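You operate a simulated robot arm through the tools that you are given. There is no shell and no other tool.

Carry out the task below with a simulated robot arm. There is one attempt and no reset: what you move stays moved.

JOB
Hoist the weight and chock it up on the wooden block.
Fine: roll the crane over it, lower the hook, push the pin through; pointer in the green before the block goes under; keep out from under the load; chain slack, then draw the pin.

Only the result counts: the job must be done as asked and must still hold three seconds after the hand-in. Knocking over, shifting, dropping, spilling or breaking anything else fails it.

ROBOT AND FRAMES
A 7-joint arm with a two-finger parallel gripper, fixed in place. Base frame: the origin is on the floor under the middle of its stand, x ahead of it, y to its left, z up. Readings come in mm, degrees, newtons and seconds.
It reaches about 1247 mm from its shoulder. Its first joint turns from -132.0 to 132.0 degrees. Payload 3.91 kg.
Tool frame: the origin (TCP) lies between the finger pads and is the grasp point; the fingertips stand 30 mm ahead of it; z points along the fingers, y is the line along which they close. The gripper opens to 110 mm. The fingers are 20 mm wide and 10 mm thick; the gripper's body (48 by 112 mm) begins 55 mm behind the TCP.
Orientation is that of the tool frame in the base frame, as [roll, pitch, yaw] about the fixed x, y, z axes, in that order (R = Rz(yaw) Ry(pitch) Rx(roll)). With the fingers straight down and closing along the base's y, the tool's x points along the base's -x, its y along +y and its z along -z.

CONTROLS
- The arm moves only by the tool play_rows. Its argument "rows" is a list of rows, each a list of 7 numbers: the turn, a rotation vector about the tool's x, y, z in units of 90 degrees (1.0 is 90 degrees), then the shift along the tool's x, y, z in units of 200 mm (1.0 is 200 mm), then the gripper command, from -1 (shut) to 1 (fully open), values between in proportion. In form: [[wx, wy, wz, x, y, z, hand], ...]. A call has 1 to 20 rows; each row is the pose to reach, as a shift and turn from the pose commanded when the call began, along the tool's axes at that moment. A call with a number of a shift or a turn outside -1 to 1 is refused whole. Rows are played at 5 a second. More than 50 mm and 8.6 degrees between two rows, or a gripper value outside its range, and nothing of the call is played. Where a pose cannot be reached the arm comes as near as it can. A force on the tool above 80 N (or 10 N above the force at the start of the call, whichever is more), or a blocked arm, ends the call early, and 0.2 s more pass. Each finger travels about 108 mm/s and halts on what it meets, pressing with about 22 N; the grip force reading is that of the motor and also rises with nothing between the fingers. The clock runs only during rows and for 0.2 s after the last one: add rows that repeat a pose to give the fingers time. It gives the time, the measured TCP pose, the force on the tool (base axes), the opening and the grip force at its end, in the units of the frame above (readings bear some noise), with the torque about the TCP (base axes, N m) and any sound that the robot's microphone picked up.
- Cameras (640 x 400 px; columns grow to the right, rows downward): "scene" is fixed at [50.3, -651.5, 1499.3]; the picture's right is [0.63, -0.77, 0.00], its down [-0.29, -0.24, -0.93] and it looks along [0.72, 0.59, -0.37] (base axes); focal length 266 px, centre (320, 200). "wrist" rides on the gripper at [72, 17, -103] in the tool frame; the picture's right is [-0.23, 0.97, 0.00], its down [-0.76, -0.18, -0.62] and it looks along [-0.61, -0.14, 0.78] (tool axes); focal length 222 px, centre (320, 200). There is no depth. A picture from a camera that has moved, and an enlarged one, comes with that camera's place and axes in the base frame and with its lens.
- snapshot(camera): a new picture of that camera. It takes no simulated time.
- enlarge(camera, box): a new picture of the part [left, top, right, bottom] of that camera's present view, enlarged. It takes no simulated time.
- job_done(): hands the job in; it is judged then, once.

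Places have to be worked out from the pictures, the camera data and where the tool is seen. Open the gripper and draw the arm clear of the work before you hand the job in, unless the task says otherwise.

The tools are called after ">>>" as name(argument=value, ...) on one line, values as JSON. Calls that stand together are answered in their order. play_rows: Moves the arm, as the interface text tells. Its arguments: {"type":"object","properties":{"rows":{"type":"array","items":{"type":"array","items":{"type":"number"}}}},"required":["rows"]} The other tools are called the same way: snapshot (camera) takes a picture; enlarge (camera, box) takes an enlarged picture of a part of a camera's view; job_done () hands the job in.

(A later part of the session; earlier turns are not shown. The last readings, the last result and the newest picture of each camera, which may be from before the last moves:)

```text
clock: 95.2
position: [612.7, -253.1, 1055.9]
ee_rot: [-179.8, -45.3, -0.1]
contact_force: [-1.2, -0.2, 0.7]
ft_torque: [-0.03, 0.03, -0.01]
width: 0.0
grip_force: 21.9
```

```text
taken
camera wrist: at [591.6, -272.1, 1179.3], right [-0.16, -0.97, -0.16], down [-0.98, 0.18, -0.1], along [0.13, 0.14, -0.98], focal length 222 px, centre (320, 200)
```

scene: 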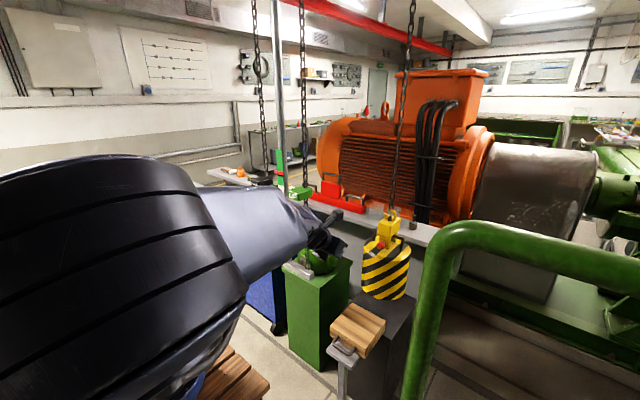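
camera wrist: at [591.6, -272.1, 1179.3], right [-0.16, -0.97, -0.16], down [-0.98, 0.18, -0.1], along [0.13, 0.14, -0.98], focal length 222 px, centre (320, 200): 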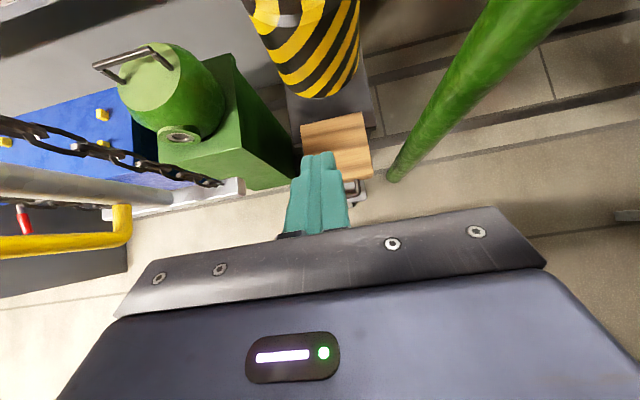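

I enlarge the block and its handle from above.

>>> enlarge(camera="wrist", box=[260, 70, 420, 220])

>>> enlarge(camera="scene", box=[320, 280, 420, 400])

```text
2.67 times, centred on (340, 145) of wrist
camera zoom: at [591.6, -272.1, 1179.3], right [-0.16, -0.97, -0.16], down [-0.98, 0.18, -0.1], along [0.13, 0.14, -0.98], focal length 592 px, centre (267, 347)
```

zoom: 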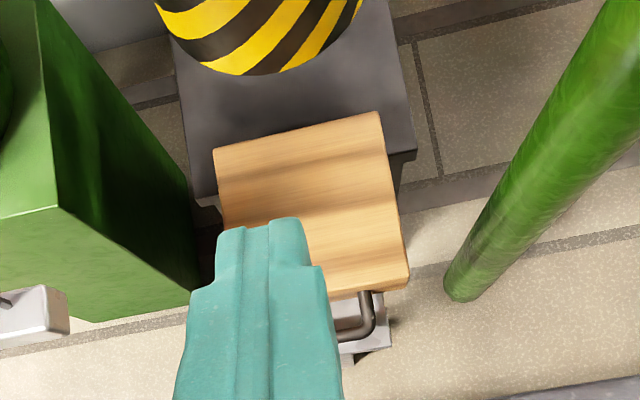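

```text
3.33 times, centred on (370, 340) of scene
camera zoom: at [50.3, -651.5, 1499.3], right [0.63, -0.77, 0.0], down [-0.29, -0.24, -0.93], along [0.72, 0.59, -0.37], focal length 887 px, centre (153, -267)
```

zoom: 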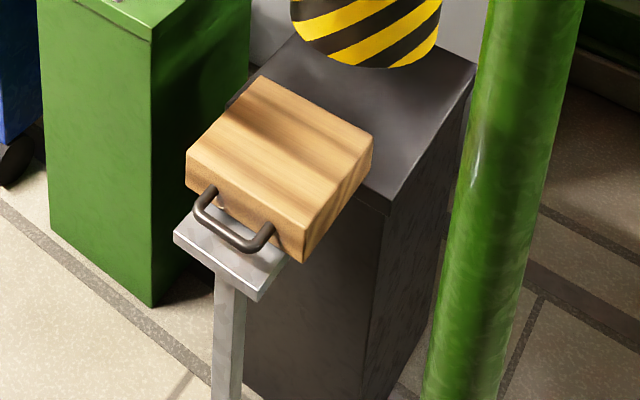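

The block spans x≈708–872, y≈-168…-330, z 570–620, resting on the stand plate and the pedestal's front edge (pedestal top z≈570, x≥850). Its handle bar is at about x 668, z 590, y -211…-295. I plan to push it in +x with two fingertips on the bar, so I descend first.

>>> play_rows(rows=[[0, 0.02, 0, -0.12, 0, 0.1, -0.09], [0, 0.04, 0, -0.26, 0, 0.22, -0.09], [0, 0.06, 0, -0.4, 0, 0.34, -0.09], [0, 0.08, 0, -0.54, 0, 0.46, -0.09], [0, 0.1, 0, -0.68, 0, 0.58, -0.09], [0, 0.12, 0, -0.82, 0, 0.7, -0.09], [0, 0.14, 0, -0.955, 0, 0.813, -0.09], [0, 0.14, 0, -0.955, 0, 0.813, -0.09]])

>>> snapshot(camera="scene")

>>> snapshot(camera="wrist")

```text
clock: 97.0
position: [617.0, -264.4, 793.4]
ee_rot: [-179.8, -57.9, -0.1]
contact_force: [-0.1, -0.1, -0.3]
ft_torque: [-0.02, 0.02, -0.01]
width: 50.2
grip_force: 0.1
out of reach, approached as far as the arm can: row 1, 2, 3, 4, 5, 6, 7, 8
```

```text
taken
```

scene: 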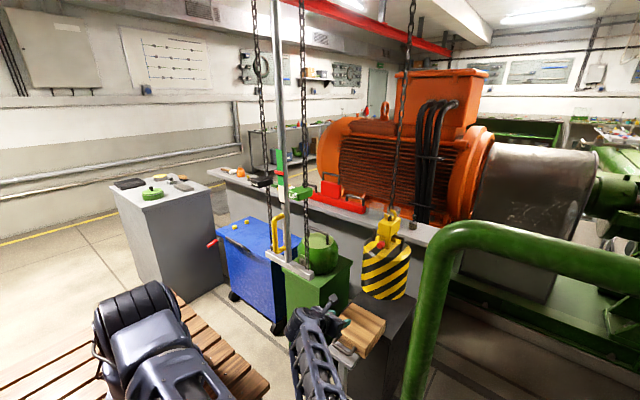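

```text
taken
camera wrist: at [569.8, -282.4, 908.3], right [-0.12, -0.97, -0.19], down [-0.93, 0.18, -0.31], along [0.34, 0.14, -0.93], focal length 222 px, centre (320, 200)
```

wrist: 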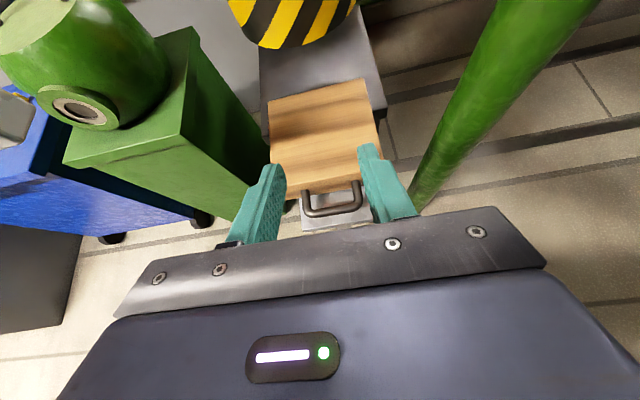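

The elbow has been forced low on the right side because the tool roll sits at its joint limit; pushing on from here could hit the stand. I go back up and then roll the tool 180° back (camera to the rear side) to free that joint.

>>> play_rows(rows=[[0, -0.02, 0, 0.15, 0, -0.1, -0.09], [0, -0.04, 0, 0.32, 0, -0.22, -0.09], [0, -0.06, 0, 0.49, 0, -0.34, -0.09], [0, -0.08, 0, 0.66, 0, -0.46, -0.09], [0, -0.1, 0, 0.82, 0, -0.58, -0.09], [0, -0.12, 0, 0.95, 0, -0.68, -0.09], [0, -0.14, 0, 1.0, 0, -0.8, -0.09], [0, -0.14, 0, 1.0, 0, -0.8, -0.09]])

>>> snapshot(camera="scene")

```text
clock: 98.8
position: [589.2, -268.6, 1050.9]
ee_rot: [-179.8, -45.3, -0.1]
contact_force: [0.4, -0.5, 0.4]
ft_torque: [-0.01, 0.02, 0.0]
width: 50.2
grip_force: 0.1
out of reach, approached as far as the arm can: row 1, 2, 3, 4, 5
```

```text
taken
```

scene: 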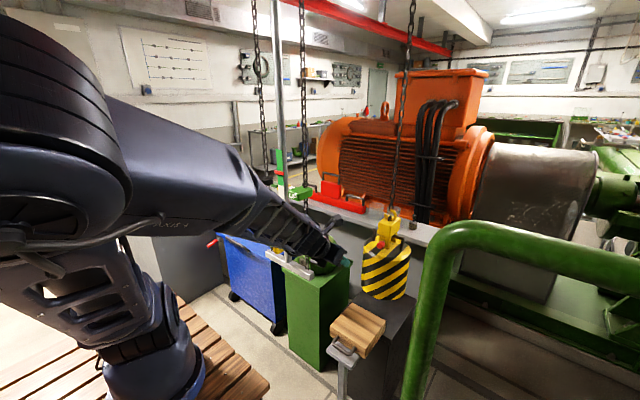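

Back up here the elbow is up-right again. Now I roll the tool back by -90°, twice.

>>> play_rows(rows=[[0, 0, -0.09, 0, 0, 0, -0.09], [0, 0, -0.18, 0, 0, 0, -0.09], [0, 0, -0.27, 0, 0, 0, -0.09], [0, 0, -0.36, 0, 0, 0, -0.09], [0, 0, -0.45, 0, 0, 0, -0.09], [0, 0, -0.54, 0, 0, 0, -0.09], [0, 0, -0.63, 0, 0, 0, -0.09], [0, 0, -0.72, 0, 0, 0, -0.09], [0, 0, -0.81, 0, 0, 0, -0.09], [0, 0, -0.9, 0, 0, 0, -0.09], [0, 0, -0.95, 0, 0, 0, -0.09], [0, 0, -1.0, 0, 0, 0, -0.09]])

>>> play_rows(rows=[[0, 0, -0.09, 0, 0, 0, -0.09], [0, 0, -0.18, 0, 0, 0, -0.09], [0, 0, -0.27, 0, 0, 0, -0.09], [0, 0, -0.36, 0, 0, 0, -0.09], [0, 0, -0.45, 0, 0, 0, -0.09], [0, 0, -0.54, 0, 0, 0, -0.09], [0, 0, -0.63, 0, 0, 0, -0.09], [0, 0, -0.72, 0, 0, 0, -0.09], [0, 0, -0.81, 0, 0, 0, -0.09], [0, 0, -0.9, 0, 0, 0, -0.09], [0, 0, -0.95, 0, 0, 0, -0.09], [0, 0, -1.0, 0, 0, 0, -0.09]])

>>> snapshot(camera="scene")

>>> snapshot(camera="wrist")

```text
clock: 101.5
position: [589.1, -269.4, 1049.7]
ee_rot: [134.8, -0.1, 90.2]
contact_force: [-0.1, -0.2, -0.9]
ft_torque: [-0.02, 0.0, -0.01]
width: 50.3
grip_force: 0.1
```

```text
clock: 104.0
position: [589.7, -269.8, 1047.9]
ee_rot: [179.9, 45.3, -179.9]
contact_force: [-0.1, 0.7, 1.1]
ft_torque: [0.0, 0.02, 0.0]
width: 50.2
grip_force: 0.0
```

```text
taken
```

scene: 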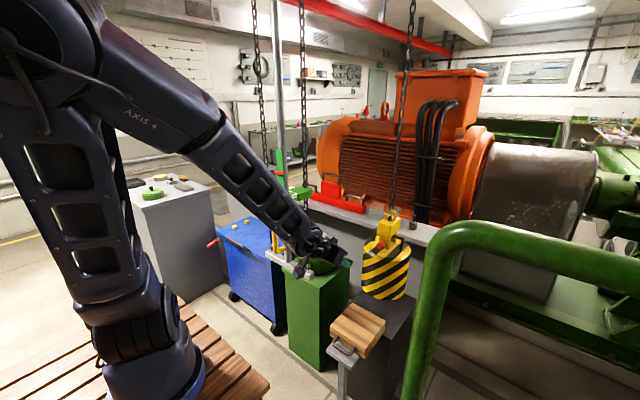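

```text
taken
camera wrist: at [465.5, -254.5, 1069.1], right [0.16, 0.97, 0.16], down [0.09, -0.18, 0.98], along [0.98, -0.14, -0.12], focal length 222 px, centre (320, 200)
```

wrist: 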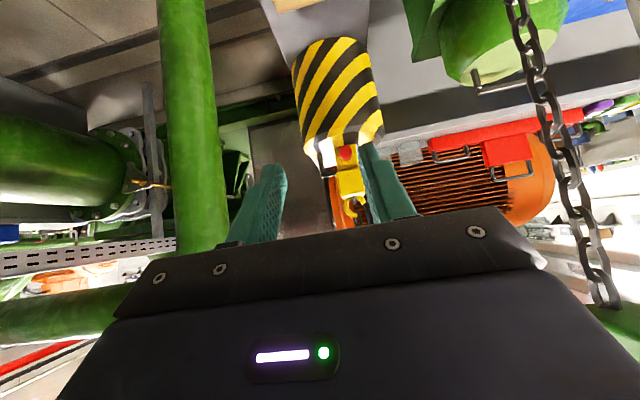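

The arm is now in a clean elbow-up posture with the camera behind the gripper. I descend toward the block's handle in two calls, gripper open 50 mm.

>>> play_rows(rows=[[0, 0, 0, 0.12, 0.03, 0.12, -0.09], [0, 0, 0, 0.26, 0.06, 0.26, -0.09], [0, 0, 0, 0.4, 0.084, 0.4, -0.09], [0, 0, 0, 0.54, 0.084, 0.54, -0.09], [0, 0, 0, 0.68, 0.084, 0.68, -0.09], [0, 0, 0, 0.8, 0.084, 0.8, -0.09], [0, 0, 0, 0.8, 0.084, 0.8, -0.09]])

>>> snapshot(camera="scene")

>>> snapshot(camera="wrist")

```text
clock: 105.7
position: [612.9, -264.4, 819.0]
ee_rot: [179.8, 45.1, 179.9]
contact_force: [0.0, 0.6, 0.2]
ft_torque: [0.03, -0.02, -0.03]
width: 50.0
grip_force: 0.1
out of reach, approached as far as the arm can: row 1, 2, 3, 4, 5, 6, 7
```

```text
taken
```

scene: 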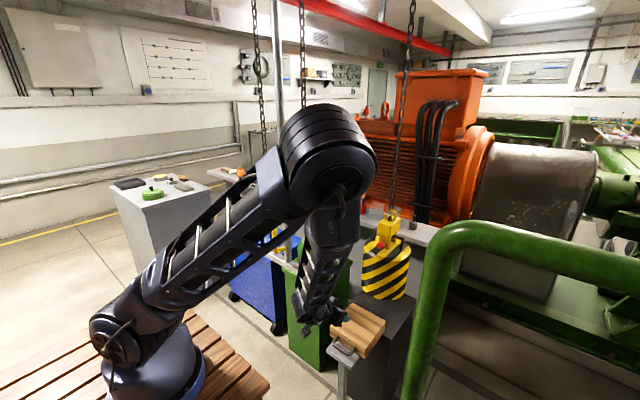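

```text
taken
camera wrist: at [488.5, -249.6, 839.2], right [0.16, 0.97, 0.16], down [0.09, -0.18, 0.98], along [0.98, -0.14, -0.12], focal length 222 px, centre (320, 200)
```

wrist: 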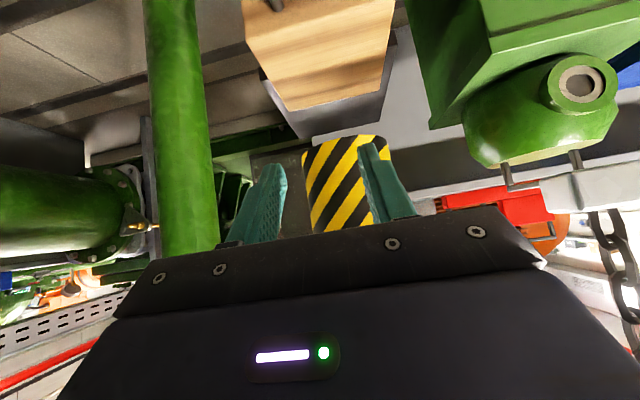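

Fold limit again near x≈590, but going lower and farther out is easier. I continue down at x≈615 to just above the handle height.

>>> play_rows(rows=[[0, 0, 0, 0.11, 0.02, 0.12, -0.09], [0, 0, 0, 0.24, 0.052, 0.25, -0.09], [0, 0, 0, 0.37, 0.052, 0.38, -0.09], [0, 0, 0, 0.5, 0.052, 0.51, -0.09], [0, 0, 0, 0.626, 0.052, 0.64, -0.09], [0, 0, 0, 0.626, 0.052, 0.64, -0.09]])

>>> enlarge(camera="scene", box=[260, 230, 430, 400])

>>> snapshot(camera="wrist")

```text
clock: 107.0
position: [614.0, -252.9, 636.7]
ee_rot: [179.8, 45.3, -179.9]
contact_force: [-0.1, 0.4, -0.6]
ft_torque: [0.04, 0.01, 0.0]
width: 49.9
grip_force: 0.0
```

```text
2.35 times, centred on (345, 315) of scene
camera zoom: at [50.3, -651.5, 1499.3], right [0.63, -0.77, 0.0], down [-0.29, -0.24, -0.93], along [0.72, 0.59, -0.37], focal length 626 px, centre (261, -71)
```

zoom: 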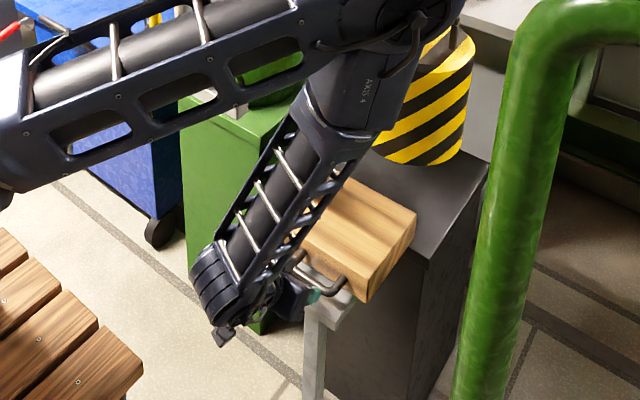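

```text
taken
camera wrist: at [490.1, -237.7, 657.6], right [0.16, 0.97, 0.16], down [0.09, -0.18, 0.98], along [0.98, -0.14, -0.12], focal length 222 px, centre (320, 200)
```

wrist: 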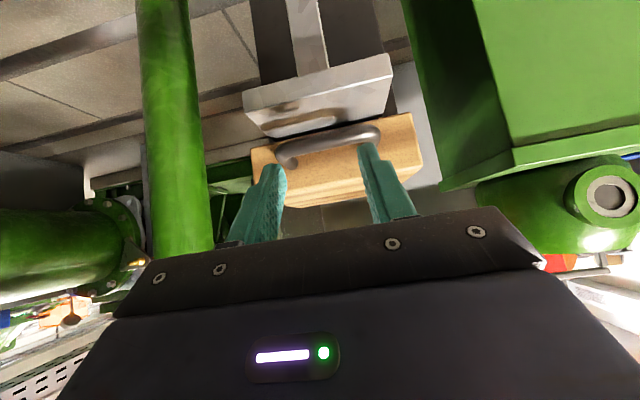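

The handle bar is at z≈593, right ahead of the fingertips. I lower to that height and move up close to the bar.

>>> play_rows(rows=[[0, 0, 0, 0.08, -0.005, 0.08, -0.09], [0, 0, 0, 0.05, -0.005, 0.11, -0.09], [0, 0, 0, 0.025, -0.005, 0.135, -0.09], [0, 0, 0, 0.025, -0.005, 0.135, -0.09]])

>>> snapshot(camera="wrist")

>>> enlarge(camera="scene", box=[300, 300, 400, 400])

```text
clock: 108.0
position: [631.0, -256.4, 615.2]
ee_rot: [179.8, 45.3, 179.9]
contact_force: [0.3, 0.0, -0.6]
ft_torque: [-0.01, -0.01, -0.01]
width: 50.2
grip_force: 0.1
```

```text
taken
camera wrist: at [507.9, -240.4, 636.0], right [0.16, 0.97, 0.16], down [0.09, -0.18, 0.98], along [0.98, -0.14, -0.12], focal length 222 px, centre (320, 200)
```

wrist: 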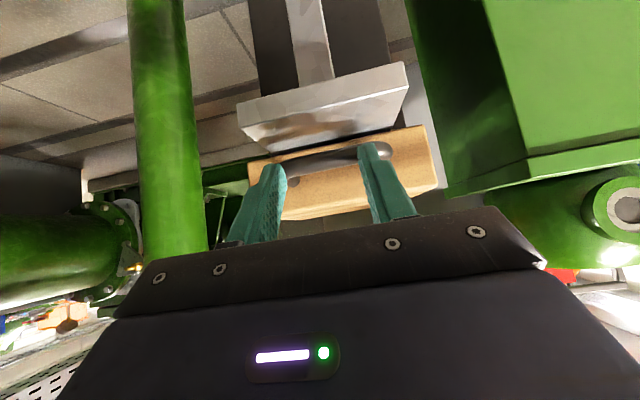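

```text
4.00 times, centred on (350, 350) of scene
camera zoom: at [50.3, -651.5, 1499.3], right [0.63, -0.77, 0.0], down [-0.29, -0.24, -0.93], along [0.72, 0.59, -0.37], focal length 1064 px, centre (200, -400)
```

zoom: 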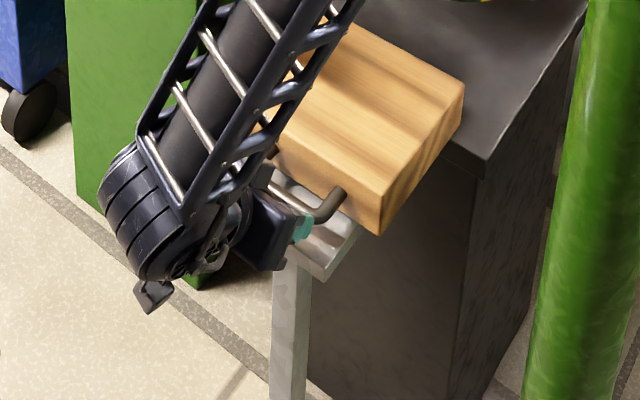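

I enlarge the wrist view to check fingertip-to-bar alignment.

>>> enlarge(camera="wrist", box=[220, 110, 440, 250])

```text
2.86 times, centred on (330, 180) of wrist
camera zoom: at [507.9, -240.4, 636.0], right [0.16, 0.97, 0.16], down [0.09, -0.18, 0.98], along [0.98, -0.14, -0.12], focal length 635 px, centre (291, 257)
```

zoom: 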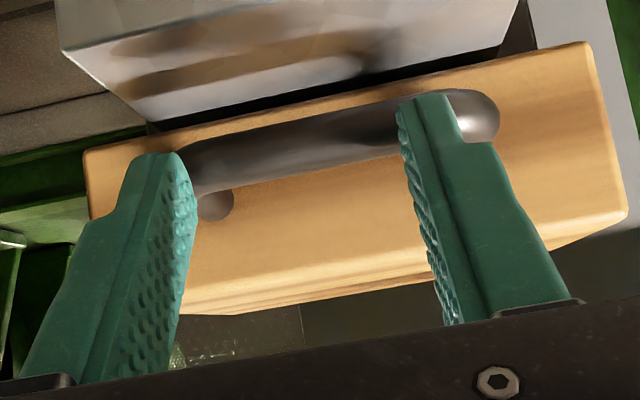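

The gripper is ~10 mm too far toward -y; I shift +10 mm, lower 5 mm, then start pushing +x about 40 mm.

>>> play_rows(rows=[[0, 0, 0, 0.0177, 0.05, 0.0177, -0.2], [0, 0, 0, 0.0177, 0.05, 0.0177, -0.2], [0, 0, 0, -0.01, 0.05, 0.045, -0.2], [0, 0, 0, -0.038, 0.05, 0.073, -0.2], [0, 0, 0, -0.066, 0.05, 0.101, -0.2], [0, 0, 0, -0.094, 0.05, 0.129, -0.2], [0, 0, 0, -0.122, 0.05, 0.157, -0.2], [0, 0, 0, -0.122, 0.05, 0.157, -0.2]])

>>> snapshot(camera="wrist")

>>> enlarge(camera="scene", box=[300, 250, 430, 400])

```text
clock: 109.8
position: [670.6, -244.9, 611.4]
ee_rot: [179.9, 45.4, -179.9]
contact_force: [-0.5, 1.1, 9.3]
ft_torque: [-0.28, -0.25, 0.03]
width: 43.6
grip_force: 0.1
```

```text
taken
camera wrist: at [546.6, -230.2, 631.6], right [0.16, 0.97, 0.16], down [0.09, -0.18, 0.98], along [0.98, -0.14, -0.12], focal length 222 px, centre (320, 200)
```

wrist: 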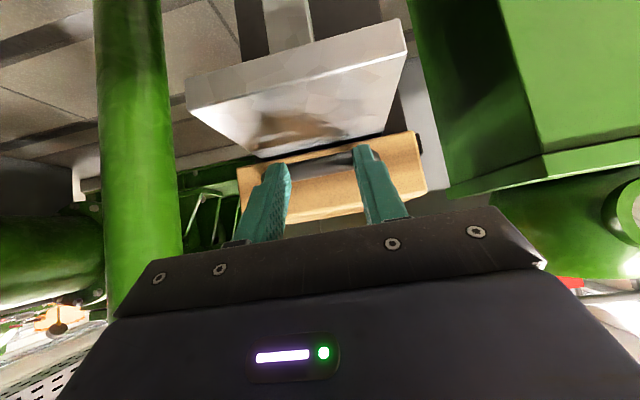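

```text
2.67 times, centred on (365, 325) of scene
camera zoom: at [50.3, -651.5, 1499.3], right [0.63, -0.77, 0.0], down [-0.29, -0.24, -0.93], along [0.72, 0.59, -0.37], focal length 709 px, centre (200, -133)
```

zoom: 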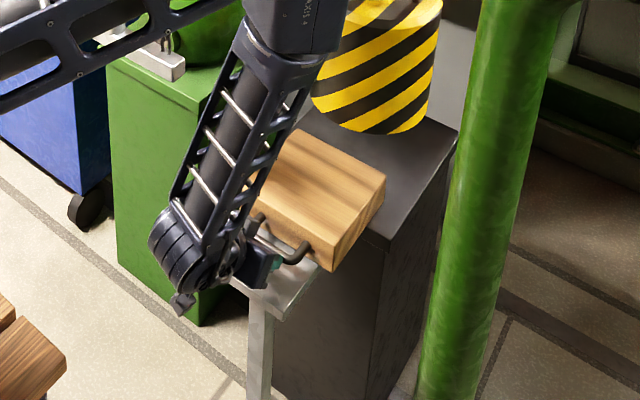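

The block slides with little force (9 N). I continue pushing another 80 mm and check that it stays straight.

>>> play_rows(rows=[[0, 0, 0, -0.035, 0, 0.035, -0.2], [0, 0, 0, -0.07, 0, 0.07, -0.2], [0, 0, 0, -0.105, 0, 0.105, -0.2], [0, 0, 0, -0.14, 0, 0.14, -0.2], [0, 0, 0, -0.175, 0, 0.175, -0.2], [0, 0, 0, -0.21, 0, 0.21, -0.2], [0, 0, 0, -0.245, 0, 0.245, -0.2], [0, 0, 0, -0.283, 0, 0.283, -0.2], [0, 0, 0, -0.283, 0, 0.283, -0.2]])

>>> snapshot(camera="wrist")

>>> snapshot(camera="scene")

>>> enlarge(camera="scene", box=[300, 230, 430, 380])

```text
clock: 111.8
position: [749.8, -244.6, 612.1]
ee_rot: [179.8, 45.4, 179.9]
contact_force: [-0.1, -2.7, 4.9]
ft_torque: [-0.19, -0.13, -0.07]
width: 45.4
grip_force: 1.4
```

```text
taken
camera wrist: at [626.1, -229.2, 632.6], right [0.16, 0.97, 0.16], down [0.09, -0.18, 0.98], along [0.98, -0.14, -0.12], focal length 222 px, centre (320, 200)
```

wrist: 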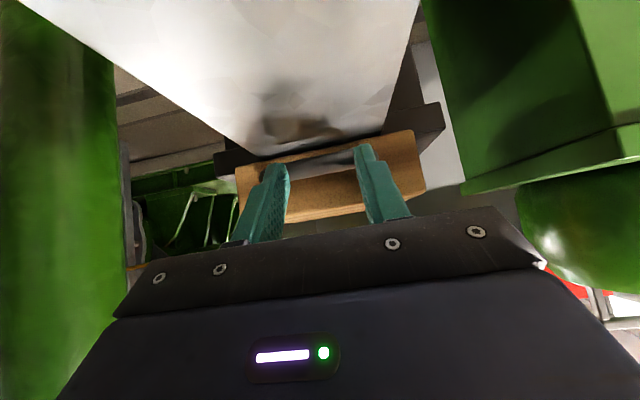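

```text
taken
```

scene: 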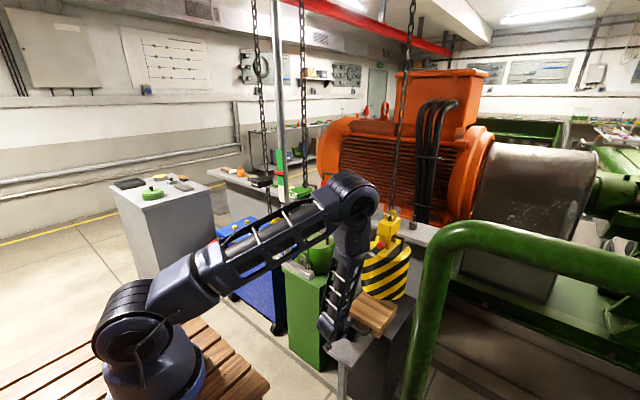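

```text
2.67 times, centred on (365, 305) of scene
camera zoom: at [50.3, -651.5, 1499.3], right [0.63, -0.77, 0.0], down [-0.29, -0.24, -0.93], along [0.72, 0.59, -0.37], focal length 709 px, centre (200, -80)
```

zoom: 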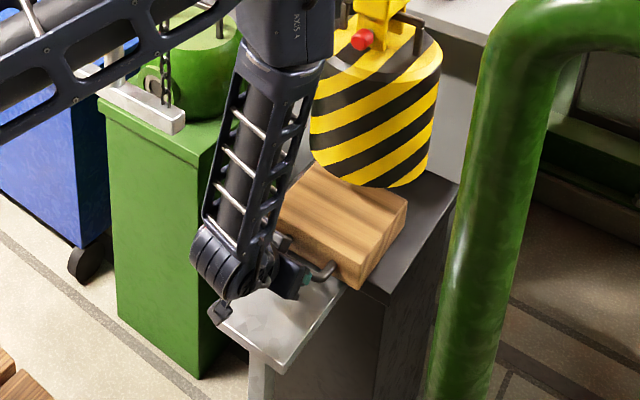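

Block goes straight onto the pedestal. Pushing 80 mm more.

>>> play_rows(rows=[[0, 0, 0, -0.035, 0, 0.035, -0.2], [0, 0, 0, -0.07, 0, 0.07, -0.2], [0, 0, 0, -0.105, 0, 0.105, -0.2], [0, 0, 0, -0.14, 0, 0.14, -0.2], [0, 0, 0, -0.175, 0, 0.175, -0.2], [0, 0, 0, -0.21, 0, 0.21, -0.2], [0, 0, 0, -0.245, 0, 0.245, -0.2], [0, 0, 0, -0.275, 0, 0.275, -0.2], [0, 0, 0, -0.275, 0, 0.275, -0.2]])

>>> snapshot(camera="wrist")

>>> enlarge(camera="scene", box=[300, 210, 430, 360])

```text
clock: 113.8
position: [828.4, -246.0, 611.8]
ee_rot: [179.8, 45.2, 179.9]
contact_force: [-2.5, 0.9, 1.0]
ft_torque: [0.02, 0.03, -0.06]
width: 43.2
grip_force: 0.0
```

```text
taken
camera wrist: at [704.4, -230.1, 632.8], right [0.16, 0.97, 0.16], down [0.09, -0.18, 0.98], along [0.98, -0.14, -0.12], focal length 222 px, centre (320, 200)
```

wrist: 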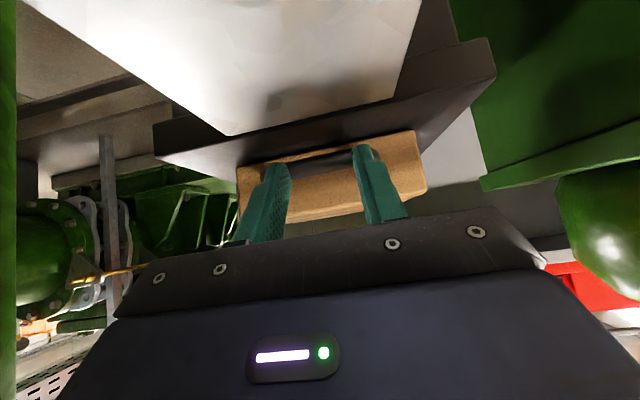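

```text
2.67 times, centred on (365, 285) of scene
camera zoom: at [50.3, -651.5, 1499.3], right [0.63, -0.77, 0.0], down [-0.29, -0.24, -0.93], along [0.72, 0.59, -0.37], focal length 709 px, centre (200, -27)
```

zoom: 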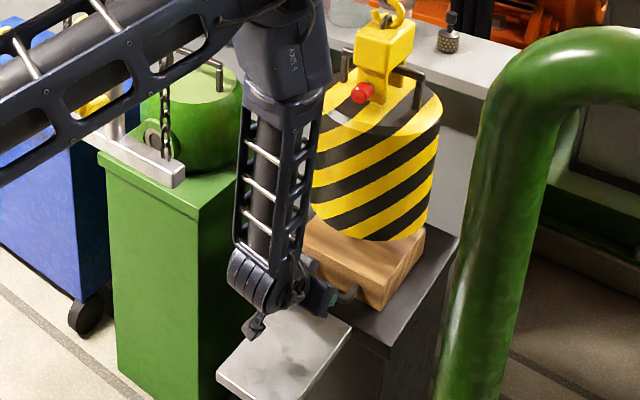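

Block centre is at about x≈983 versus the weight's axis at x≈997. I push 14 mm more, then back off.

>>> play_rows(rows=[[0, 0, 0, -0.018, 0, 0.018, -0.2], [0, 0, 0, -0.035, 0, 0.035, -0.2], [0, 0, 0, -0.0495, 0, 0.0495, -0.2], [0, 0, 0, -0.0495, 0, 0.0495, -0.2]])

>>> enlarge(camera="scene", box=[300, 210, 430, 360])

>>> snapshot(camera="wrist")

```text
clock: 114.8
position: [843.4, -246.8, 612.8]
ee_rot: [179.8, 45.5, -180.0]
contact_force: [-1.7, -0.1, 9.1]
ft_torque: [-0.23, -0.2, -0.04]
width: 44.1
grip_force: 0.0
```

```text
2.67 times, centred on (365, 285) of scene
camera zoom: at [50.3, -651.5, 1499.3], right [0.63, -0.77, 0.0], down [-0.29, -0.24, -0.93], along [0.72, 0.59, -0.37], focal length 709 px, centre (200, -27)
```

zoom: 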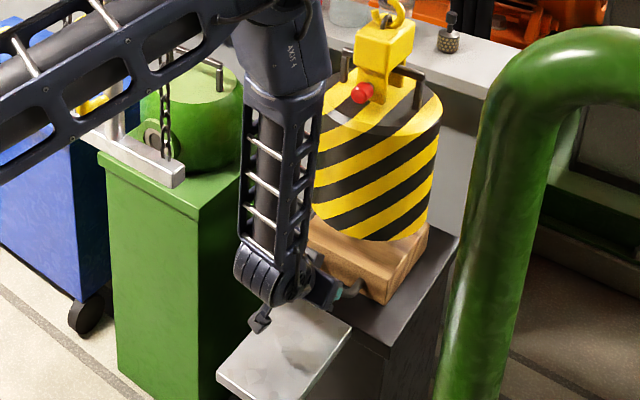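

```text
taken
camera wrist: at [719.5, -230.4, 633.1], right [0.16, 0.97, 0.16], down [0.09, -0.18, 0.98], along [0.98, -0.14, -0.12], focal length 222 px, centre (320, 200)
```

wrist: 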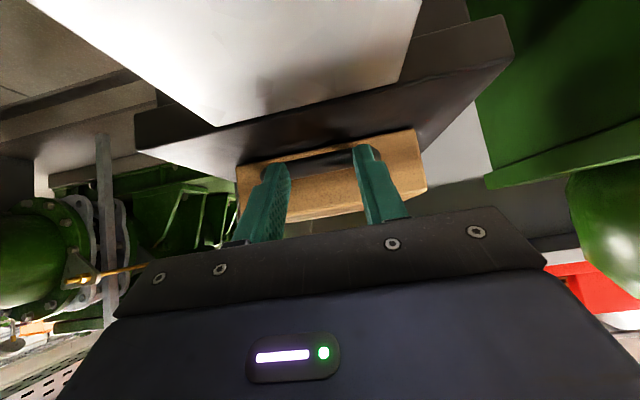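

Block is placed under the suspended weight. I back the gripper straight out and then rise.

>>> play_rows(rows=[[0, 0, 0, 0.07, 0, -0.07, -0.2], [0, 0, 0, 0.2, 0, -0.2, -0.2], [0, 0, 0, 0.33, 0, -0.33, -0.2], [0, 0, 0, 0.26, 0, -0.48, -0.2], [0, 0, 0, 0.1, 0, -0.63, -0.6], [0, 0, 0, -0.06, 0, -0.79, -1], [0, 0, 0, -0.2, 0, -0.93, -1], [0, 0, 0, -0.247, 0, -0.955, -1], [0, 0, 0, -0.247, 0, -0.955, -1]])

>>> snapshot(camera="scene")

>>> snapshot(camera="wrist")

```text
clock: 116.8
position: [742.7, -242.6, 784.8]
ee_rot: [179.9, 45.3, -180.0]
contact_force: [0.1, 1.0, 0.5]
ft_torque: [0.01, 0.01, 0.03]
width: 0.0
grip_force: 22.0
```

```text
taken
```

scene: 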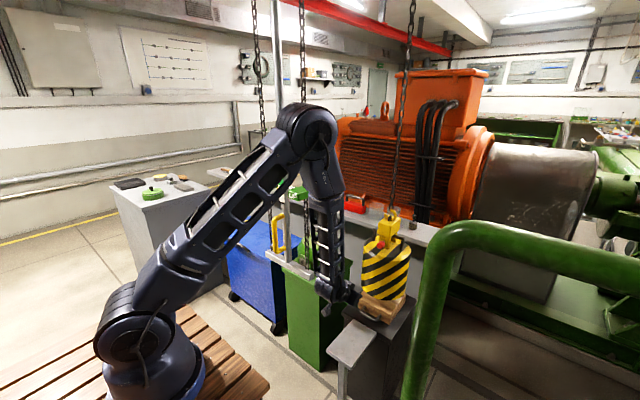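

```text
taken
camera wrist: at [619.2, -227.8, 804.4], right [0.16, 0.97, 0.16], down [0.09, -0.18, 0.98], along [0.98, -0.14, -0.12], focal length 222 px, centre (320, 200)
```

wrist: 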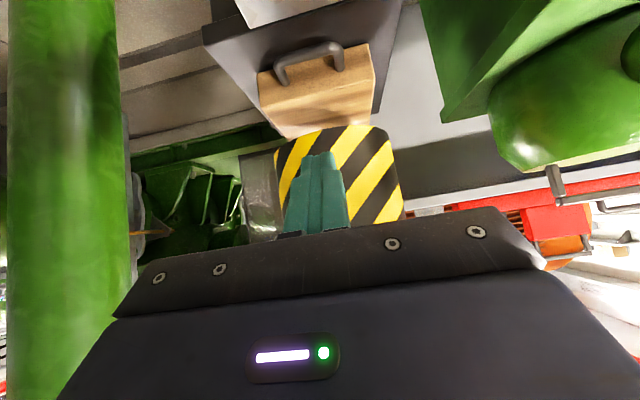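

Checking block alignment under the weight from both views.

>>> enlarge(camera="scene", box=[340, 200, 430, 340])

>>> enlarge(camera="wrist", box=[200, 20, 440, 240])

```text
2.86 times, centred on (385, 270) of scene
camera zoom: at [50.3, -651.5, 1499.3], right [0.63, -0.77, 0.0], down [-0.29, -0.24, -0.93], along [0.72, 0.59, -0.37], focal length 760 px, centre (134, 0)
```

zoom: 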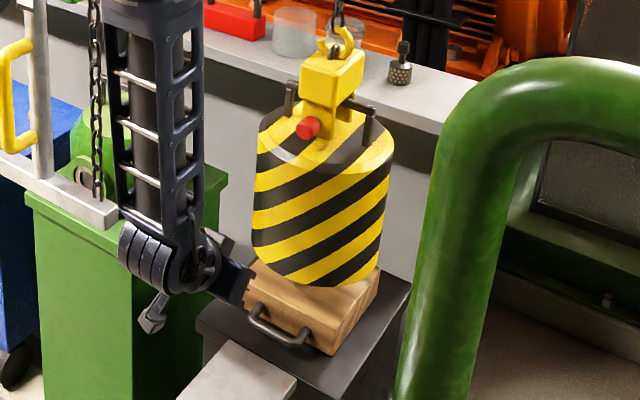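

```text
1.82 times, centred on (320, 130) of wrist
camera zoom: at [619.2, -227.8, 804.4], right [0.16, 0.97, 0.16], down [0.09, -0.18, 0.98], along [0.98, -0.14, -0.12], focal length 404 px, centre (320, 327)
```

zoom: 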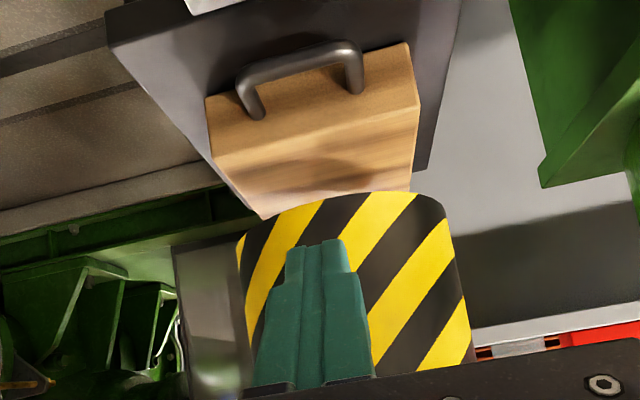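

The block (centre ≈(1003, -245)) sits well under the weight (axis ≈(999, -254)). Now I go up and around to the DOWN tag to lower the weight.

>>> play_rows(rows=[[0, 0, 0, -0.1, 0, -0.15, -1], [0, 0, 0, -0.2, 0, -0.31, -1], [0, 0, 0, -0.3, 0, -0.47, -1], [0, 0, 0, -0.4, 0, -0.63, -1], [0, 0, 0, -0.5, 0, -0.79, -1], [0, 0, 0, -0.583, 0, -0.937, -1], [0, 0, 0, -0.583, 0, -0.937, -1]])

>>> play_rows(rows=[[0, 0, 0, -0.07, 0, -0.15, -1], [0, 0, 0, -0.14, 0, -0.32, -1], [0, 0, 0, -0.21, 0, -0.49, -1], [0, 0, 0, -0.28, 0, -0.66, -1], [0, 0, 0, -0.35, 0, -0.83, -1], [0, 0, 0, -0.424, 0, -0.99, -1], [0, 0, 0, -0.424, 0, -0.99, -1]])

>>> snapshot(camera="scene")

```text
clock: 118.5
position: [690.3, -244.9, 993.9]
ee_rot: [179.8, 45.2, 179.9]
contact_force: [-0.3, 0.6, 0.4]
ft_torque: [-0.01, 0.0, -0.01]
width: 0.0
grip_force: 22.4
```

```text
clock: 120.0
position: [607.8, -244.9, 1195.9]
ee_rot: [179.8, 45.2, 180.0]
contact_force: [0.5, -0.2, 0.0]
ft_torque: [0.0, 0.02, 0.04]
width: 0.1
grip_force: 22.0
```

```text
taken
```

scene: 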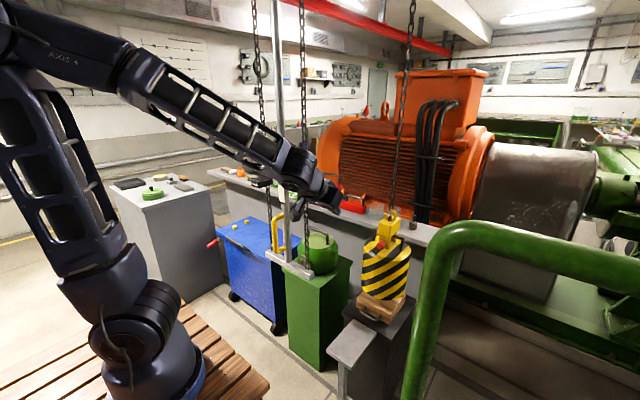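

Posture is good. Now sideways past the UP tag toward the DOWN tag at z≈1256.

>>> play_rows(rows=[[0, 0, 0, -0.1, 0.05, -0.15, -1], [0, 0, 0, -0.177, 0.2, -0.2475, -1], [0, 0, 0, -0.177, 0.39, -0.2475, -1], [0, 0, 0, -0.177, 0.58, -0.2475, -1], [0, 0, 0, -0.177, 0.77, -0.2475, -1], [0, 0, 0, -0.177, 0.95, -0.2475, -1]])

>>> play_rows(rows=[[0, 0, 0, 0, 0.19, 0, -1], [0, 0, 0, 0, 0.38, 0, -1], [0, 0, 0, 0, 0.57, 0, -1], [0, 0, 0, 0, 0.76, 0, -1], [0, 0, 0, 0, 0.93, 0, -1], [0, 0, 0, 0, 0.93, 0, -1]])

>>> snapshot(camera="scene")

>>> snapshot(camera="wrist")

```text
clock: 121.5
position: [599.0, -55.7, 1256.5]
ee_rot: [179.8, 45.2, 179.9]
contact_force: [-0.1, -0.7, -0.4]
ft_torque: [0.0, 0.01, 0.02]
width: 0.1
grip_force: 21.8
```

```text
clock: 122.8
position: [601.0, 127.1, 1254.1]
ee_rot: [179.8, 45.3, 179.9]
contact_force: [0.1, -1.0, -0.1]
ft_torque: [0.0, -0.04, 0.0]
width: 0.2
grip_force: 22.5
```

```text
taken
```

scene: 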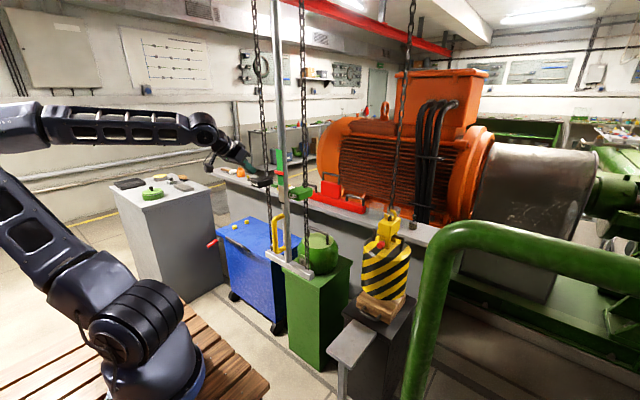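

```text
taken
camera wrist: at [477.7, 143.1, 1275.1], right [0.16, 0.97, 0.16], down [0.09, -0.18, 0.98], along [0.98, -0.14, -0.12], focal length 222 px, centre (320, 200)
```

wrist: 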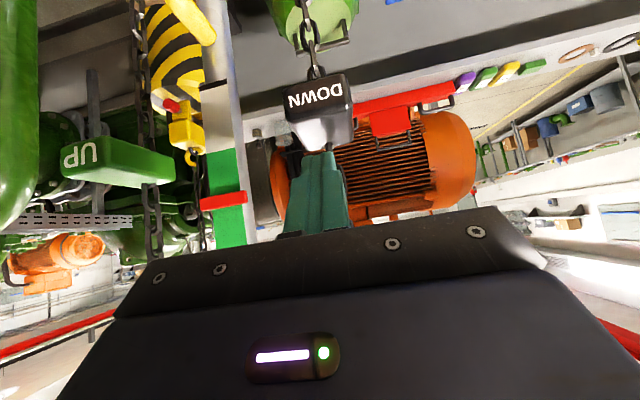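

In front of the DOWN tag (y≈132, top z≈1196). I place the closed fingertips on its front half and press down ~95 mm, then rise again.

>>> play_rows(rows=[[0, 0, 0, -0.03, 0.02, 0.11, -1], [0, 0, 0, -0.046, 0.02, 0.2015, -1], [0, 0, 0, -0.011, 0.02, 0.237, -1], [0, 0, 0, 0.024, 0.02, 0.272, -1], [0, 0, 0, 0.059, 0.02, 0.307, -1], [0, 0, 0, 0.094, 0.02, 0.342, -1], [0, 0, 0, 0.129, 0.02, 0.377, -1], [0, 0, 0, 0.164, 0.02, 0.412, -1], [0, 0, 0, 0.199, 0.02, 0.447, -1], [0, 0, 0, 0.199, 0.02, 0.447, -1]])

>>> enlarge(camera="scene", box=[330, 190, 430, 340])

>>> snapshot(camera="wrist")

```text
clock: 125.0
position: [635.0, 134.6, 1166.0]
ee_rot: [179.7, 45.2, -179.9]
contact_force: [0.6, 0.0, 0.6]
ft_torque: [0.0, -0.02, -0.02]
width: 0.1
grip_force: 22.2
```

```text
2.67 times, centred on (380, 265) of scene
camera zoom: at [50.3, -651.5, 1499.3], right [0.63, -0.77, 0.0], down [-0.29, -0.24, -0.93], along [0.72, 0.59, -0.37], focal length 709 px, centre (160, 27)
```

zoom: 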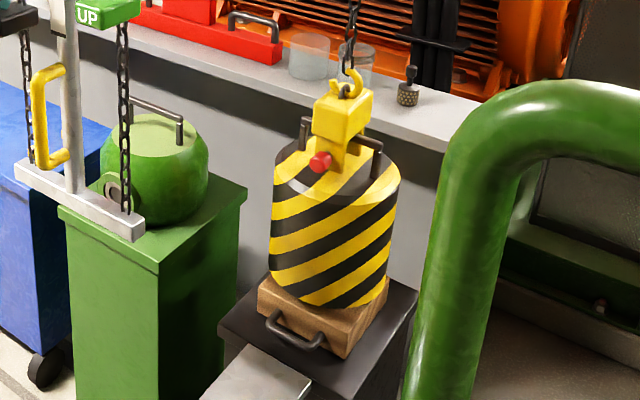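

```text
taken
camera wrist: at [510.9, 149.9, 1185.8], right [0.16, 0.97, 0.16], down [0.09, -0.18, 0.98], along [0.98, -0.14, -0.12], focal length 222 px, centre (320, 200)
```

wrist: 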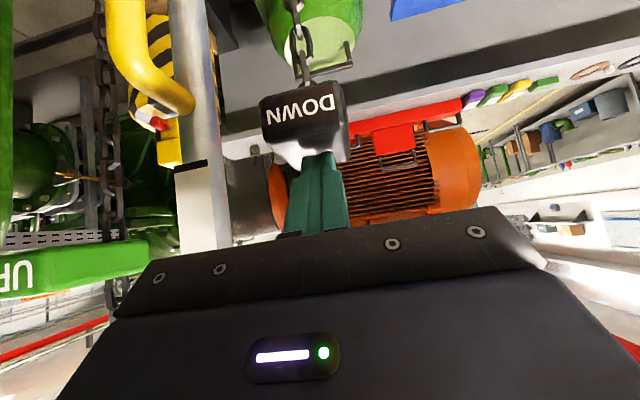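

The weight is descending onto the block. I press on to near the end of the stroke.

>>> play_rows(rows=[[0, 0, 0, 0.025, 0, 0.025, -1], [0, 0, 0, 0.05, 0, 0.05, -1], [0, 0, 0, 0.075, 0, 0.075, -1], [0, 0, 0, 0.1, 0, 0.1, -1], [0, 0, 0, 0.12, 0, 0.12, -1], [0, 0, 0, 0.12, 0, 0.12, -1]])

>>> enlarge(camera="scene", box=[330, 190, 430, 340])

```text
clock: 126.5
position: [633.4, 134.5, 1132.1]
ee_rot: [179.7, 45.3, -179.9]
contact_force: [-0.1, 0.1, 0.9]
ft_torque: [0.01, 0.0, 0.0]
width: 0.2
grip_force: 22.2
```

```text
2.67 times, centred on (380, 265) of scene
camera zoom: at [50.3, -651.5, 1499.3], right [0.63, -0.77, 0.0], down [-0.29, -0.24, -0.93], along [0.72, 0.59, -0.37], focal length 709 px, centre (160, 27)
```

zoom: 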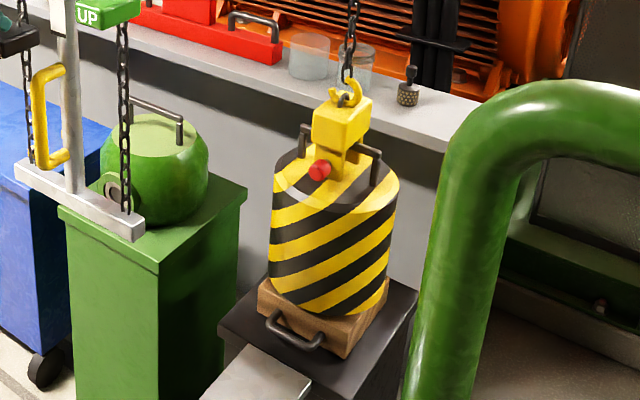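

Weight is nearly on the block. I rise to let the tag return and press a second stroke, ~45 mm first.

>>> play_rows(rows=[[0, 0, 0, -0.1, 0, -0.1, -1], [0, 0, 0, -0.2, 0, -0.2, -1], [0, 0, 0, -0.3, 0, -0.3, -1], [0, 0, 0, -0.37, 0, -0.37, -1], [0, 0, 0, -0.37, 0, -0.37, -1], [0, 0, 0, -0.34, 0, -0.34, -1], [0, 0, 0, -0.31, 0, -0.31, -1], [0, 0, 0, -0.28, 0, -0.28, -1], [0, 0, 0, -0.25, 0, -0.25, -1], [0, 0, 0, -0.22, 0, -0.22, -1], [0, 0, 0, -0.2, 0, -0.2, -1], [0, 0, 0, -0.18, 0, -0.18, -1], [0, 0, 0, -0.18, 0, -0.18, -1]])

>>> enlarge(camera="scene", box=[330, 190, 430, 340])

>>> enlarge(camera="scene", box=[230, 120, 330, 270])

```text
clock: 129.2
position: [635.3, 133.7, 1183.8]
ee_rot: [179.8, 45.3, 179.9]
contact_force: [-0.6, 0.1, 0.8]
ft_torque: [0.04, 0.01, -0.01]
width: 0.0
grip_force: 21.9
```

```text
2.67 times, centred on (380, 265) of scene
camera zoom: at [50.3, -651.5, 1499.3], right [0.63, -0.77, 0.0], down [-0.29, -0.24, -0.93], along [0.72, 0.59, -0.37], focal length 709 px, centre (160, 27)
```

zoom: 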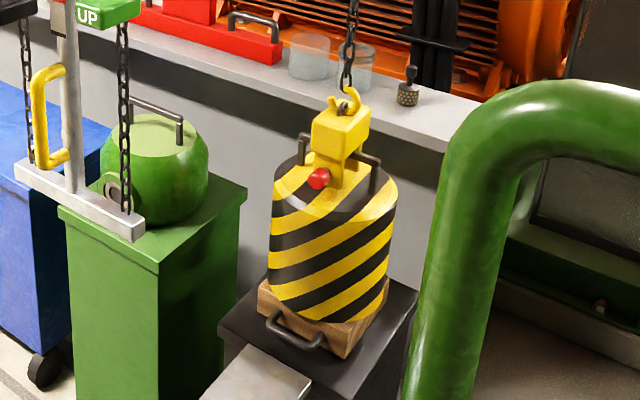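

```text
2.67 times, centred on (280, 195) of scene
camera zoom: at [50.3, -651.5, 1499.3], right [0.63, -0.77, 0.0], down [-0.29, -0.24, -0.93], along [0.72, 0.59, -0.37], focal length 709 px, centre (427, 213)
```

zoom: 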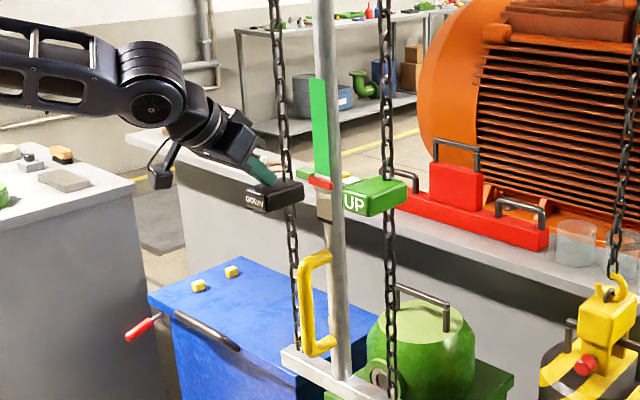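

The pointer is back near the border; the weight is close to the block. I keep pressing in small steps until the chain goes slack.

>>> play_rows(rows=[[0, 0, 0, 0.02, 0, 0.02, -1], [0, 0, 0, 0.04, 0, 0.04, -1], [0, 0, 0, 0.06, 0, 0.06, -1], [0, 0, 0, 0.08, 0, 0.08, -1], [0, 0, 0, 0.1, 0, 0.1, -1], [0, 0, 0, 0.12, 0, 0.12, -1], [0, 0, 0, 0.14, 0, 0.14, -1], [0, 0, 0, 0.16, 0, 0.16, -1], [0, 0, 0, 0.18, 0, 0.18, -1], [0, 0, 0, 0.18, 0, 0.18, -1]])

>>> enlarge(camera="scene", box=[330, 190, 430, 340])

>>> enlarge(camera="scene", box=[230, 120, 330, 270])

```text
clock: 131.4
position: [634.1, 132.6, 1133.7]
ee_rot: [179.8, 45.3, 179.8]
contact_force: [0.0, 0.1, 0.1]
ft_torque: [0.02, 0.0, 0.0]
width: 0.1
grip_force: 21.5
```

```text
2.67 times, centred on (380, 265) of scene
camera zoom: at [50.3, -651.5, 1499.3], right [0.63, -0.77, 0.0], down [-0.29, -0.24, -0.93], along [0.72, 0.59, -0.37], focal length 709 px, centre (160, 27)
```

zoom: 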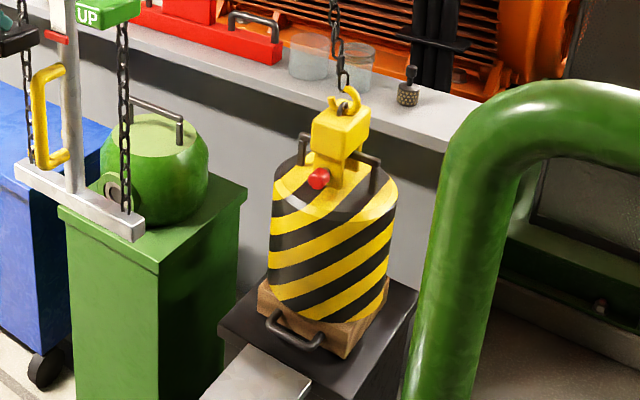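

```text
2.67 times, centred on (280, 195) of scene
camera zoom: at [50.3, -651.5, 1499.3], right [0.63, -0.77, 0.0], down [-0.29, -0.24, -0.93], along [0.72, 0.59, -0.37], focal length 709 px, centre (427, 213)
```

zoom: 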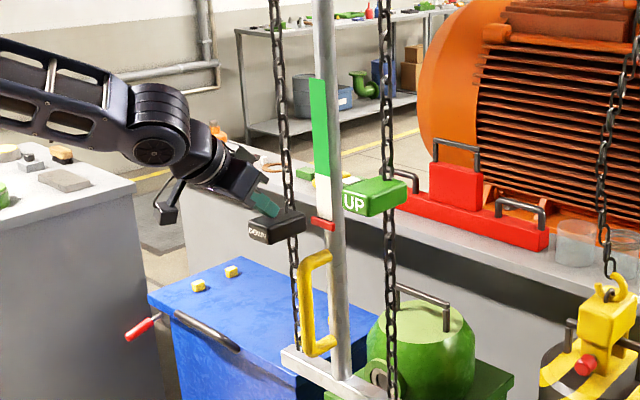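

The hoist chain is now visibly kinked/slack and the weight rests on the block. I rise off the DOWN tag and head back toward the pin side.

>>> play_rows(rows=[[0, 0, 0, -0.1, 0, -0.1, -1], [0, 0, 0, -0.2, 0, -0.2, -1], [0, 0, 0, -0.3, 0, -0.3, -1], [0, 0, 0, -0.39, 0, -0.41, -1], [0, 0, 0, -0.36, 0, -0.52, -1], [0, 0, 0, -0.36, 0, -0.52, -1]])

>>> enlarge(camera="scene", box=[340, 190, 430, 330])

>>> snapshot(camera="wrist")

```text
clock: 132.8
position: [608.8, 135.9, 1258.2]
ee_rot: [179.7, 45.3, 179.9]
contact_force: [-0.1, 0.3, -0.2]
ft_torque: [0.0, 0.0, 0.02]
width: 0.3
grip_force: 21.8
```

```text
2.86 times, centred on (385, 260) of scene
camera zoom: at [50.3, -651.5, 1499.3], right [0.63, -0.77, 0.0], down [-0.29, -0.24, -0.93], along [0.72, 0.59, -0.37], focal length 760 px, centre (134, 29)
```

zoom: 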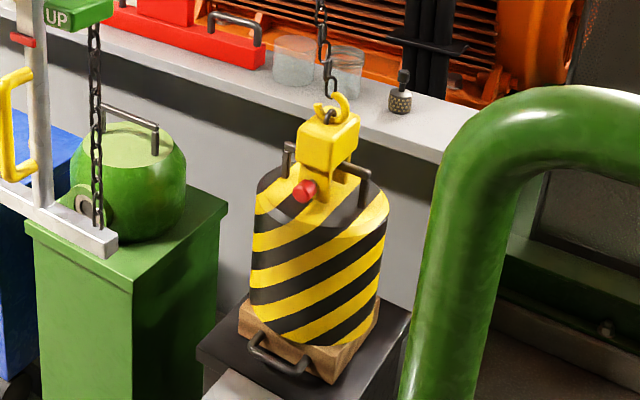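

```text
taken
camera wrist: at [485.5, 150.7, 1278.5], right [0.16, 0.97, 0.16], down [0.09, -0.18, 0.98], along [0.98, -0.14, -0.12], focal length 222 px, centre (320, 200)
```

wrist: 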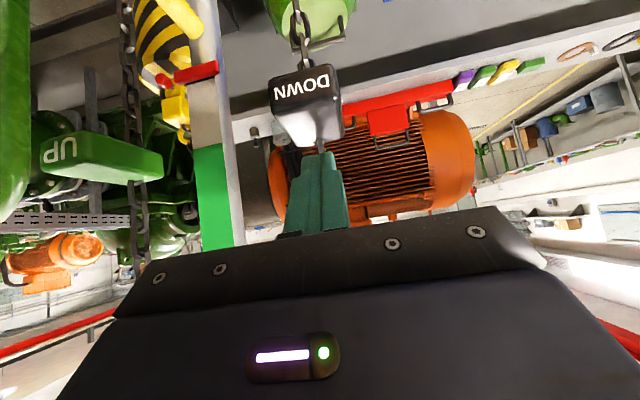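

Weight sits on the block with slack chain. I travel back sideways at z≈1258 to y≈-250.

>>> play_rows(rows=[[0, 0, 0, 0.02, -0.12, -0.02, -1], [0, 0, 0, 0.03, -0.3, -0.03, -1], [0, 0, 0, 0.03, -0.49, -0.03, -1], [0, 0, 0, 0.03, -0.68, -0.03, -1], [0, 0, 0, 0.03, -0.87, -0.03, -1], [0, 0, 0, 0.03, -1.0, -0.03, -1]])

>>> play_rows(rows=[[0, 0, 0, 0, -0.19, 0, -1], [0, 0, 0, 0, -0.38, 0, -1], [0, 0, 0, 0, -0.57, 0, -1], [0, 0, 0, 0, -0.76, 0, -1], [0, 0, 0, 0, -0.94, 0, -1], [0, 0, 0, 0, -0.94, 0, -1]])

>>> snapshot(camera="scene")

```text
clock: 134.2
position: [603.7, -70.1, 1255.2]
ee_rot: [179.9, 45.3, 180.0]
contact_force: [-0.3, -0.1, 0.9]
ft_torque: [-0.02, 0.01, 0.0]
width: 0.0
grip_force: 21.7
```

```text
clock: 135.7
position: [602.3, -256.0, 1254.4]
ee_rot: [179.9, 45.3, 179.9]
contact_force: [-0.2, 0.3, -0.4]
ft_torque: [0.0, 0.0, -0.03]
width: 0.2
grip_force: 21.9
```

```text
taken
```

scene: 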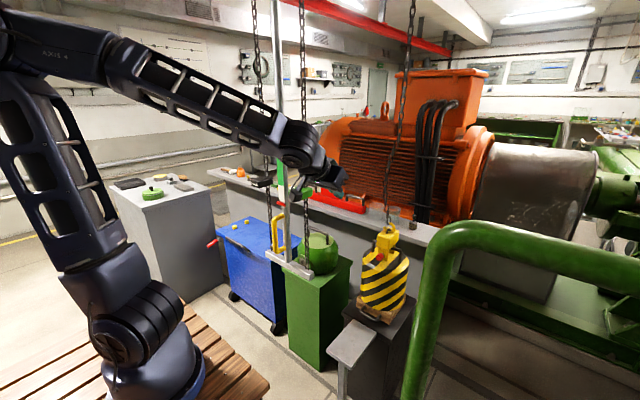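

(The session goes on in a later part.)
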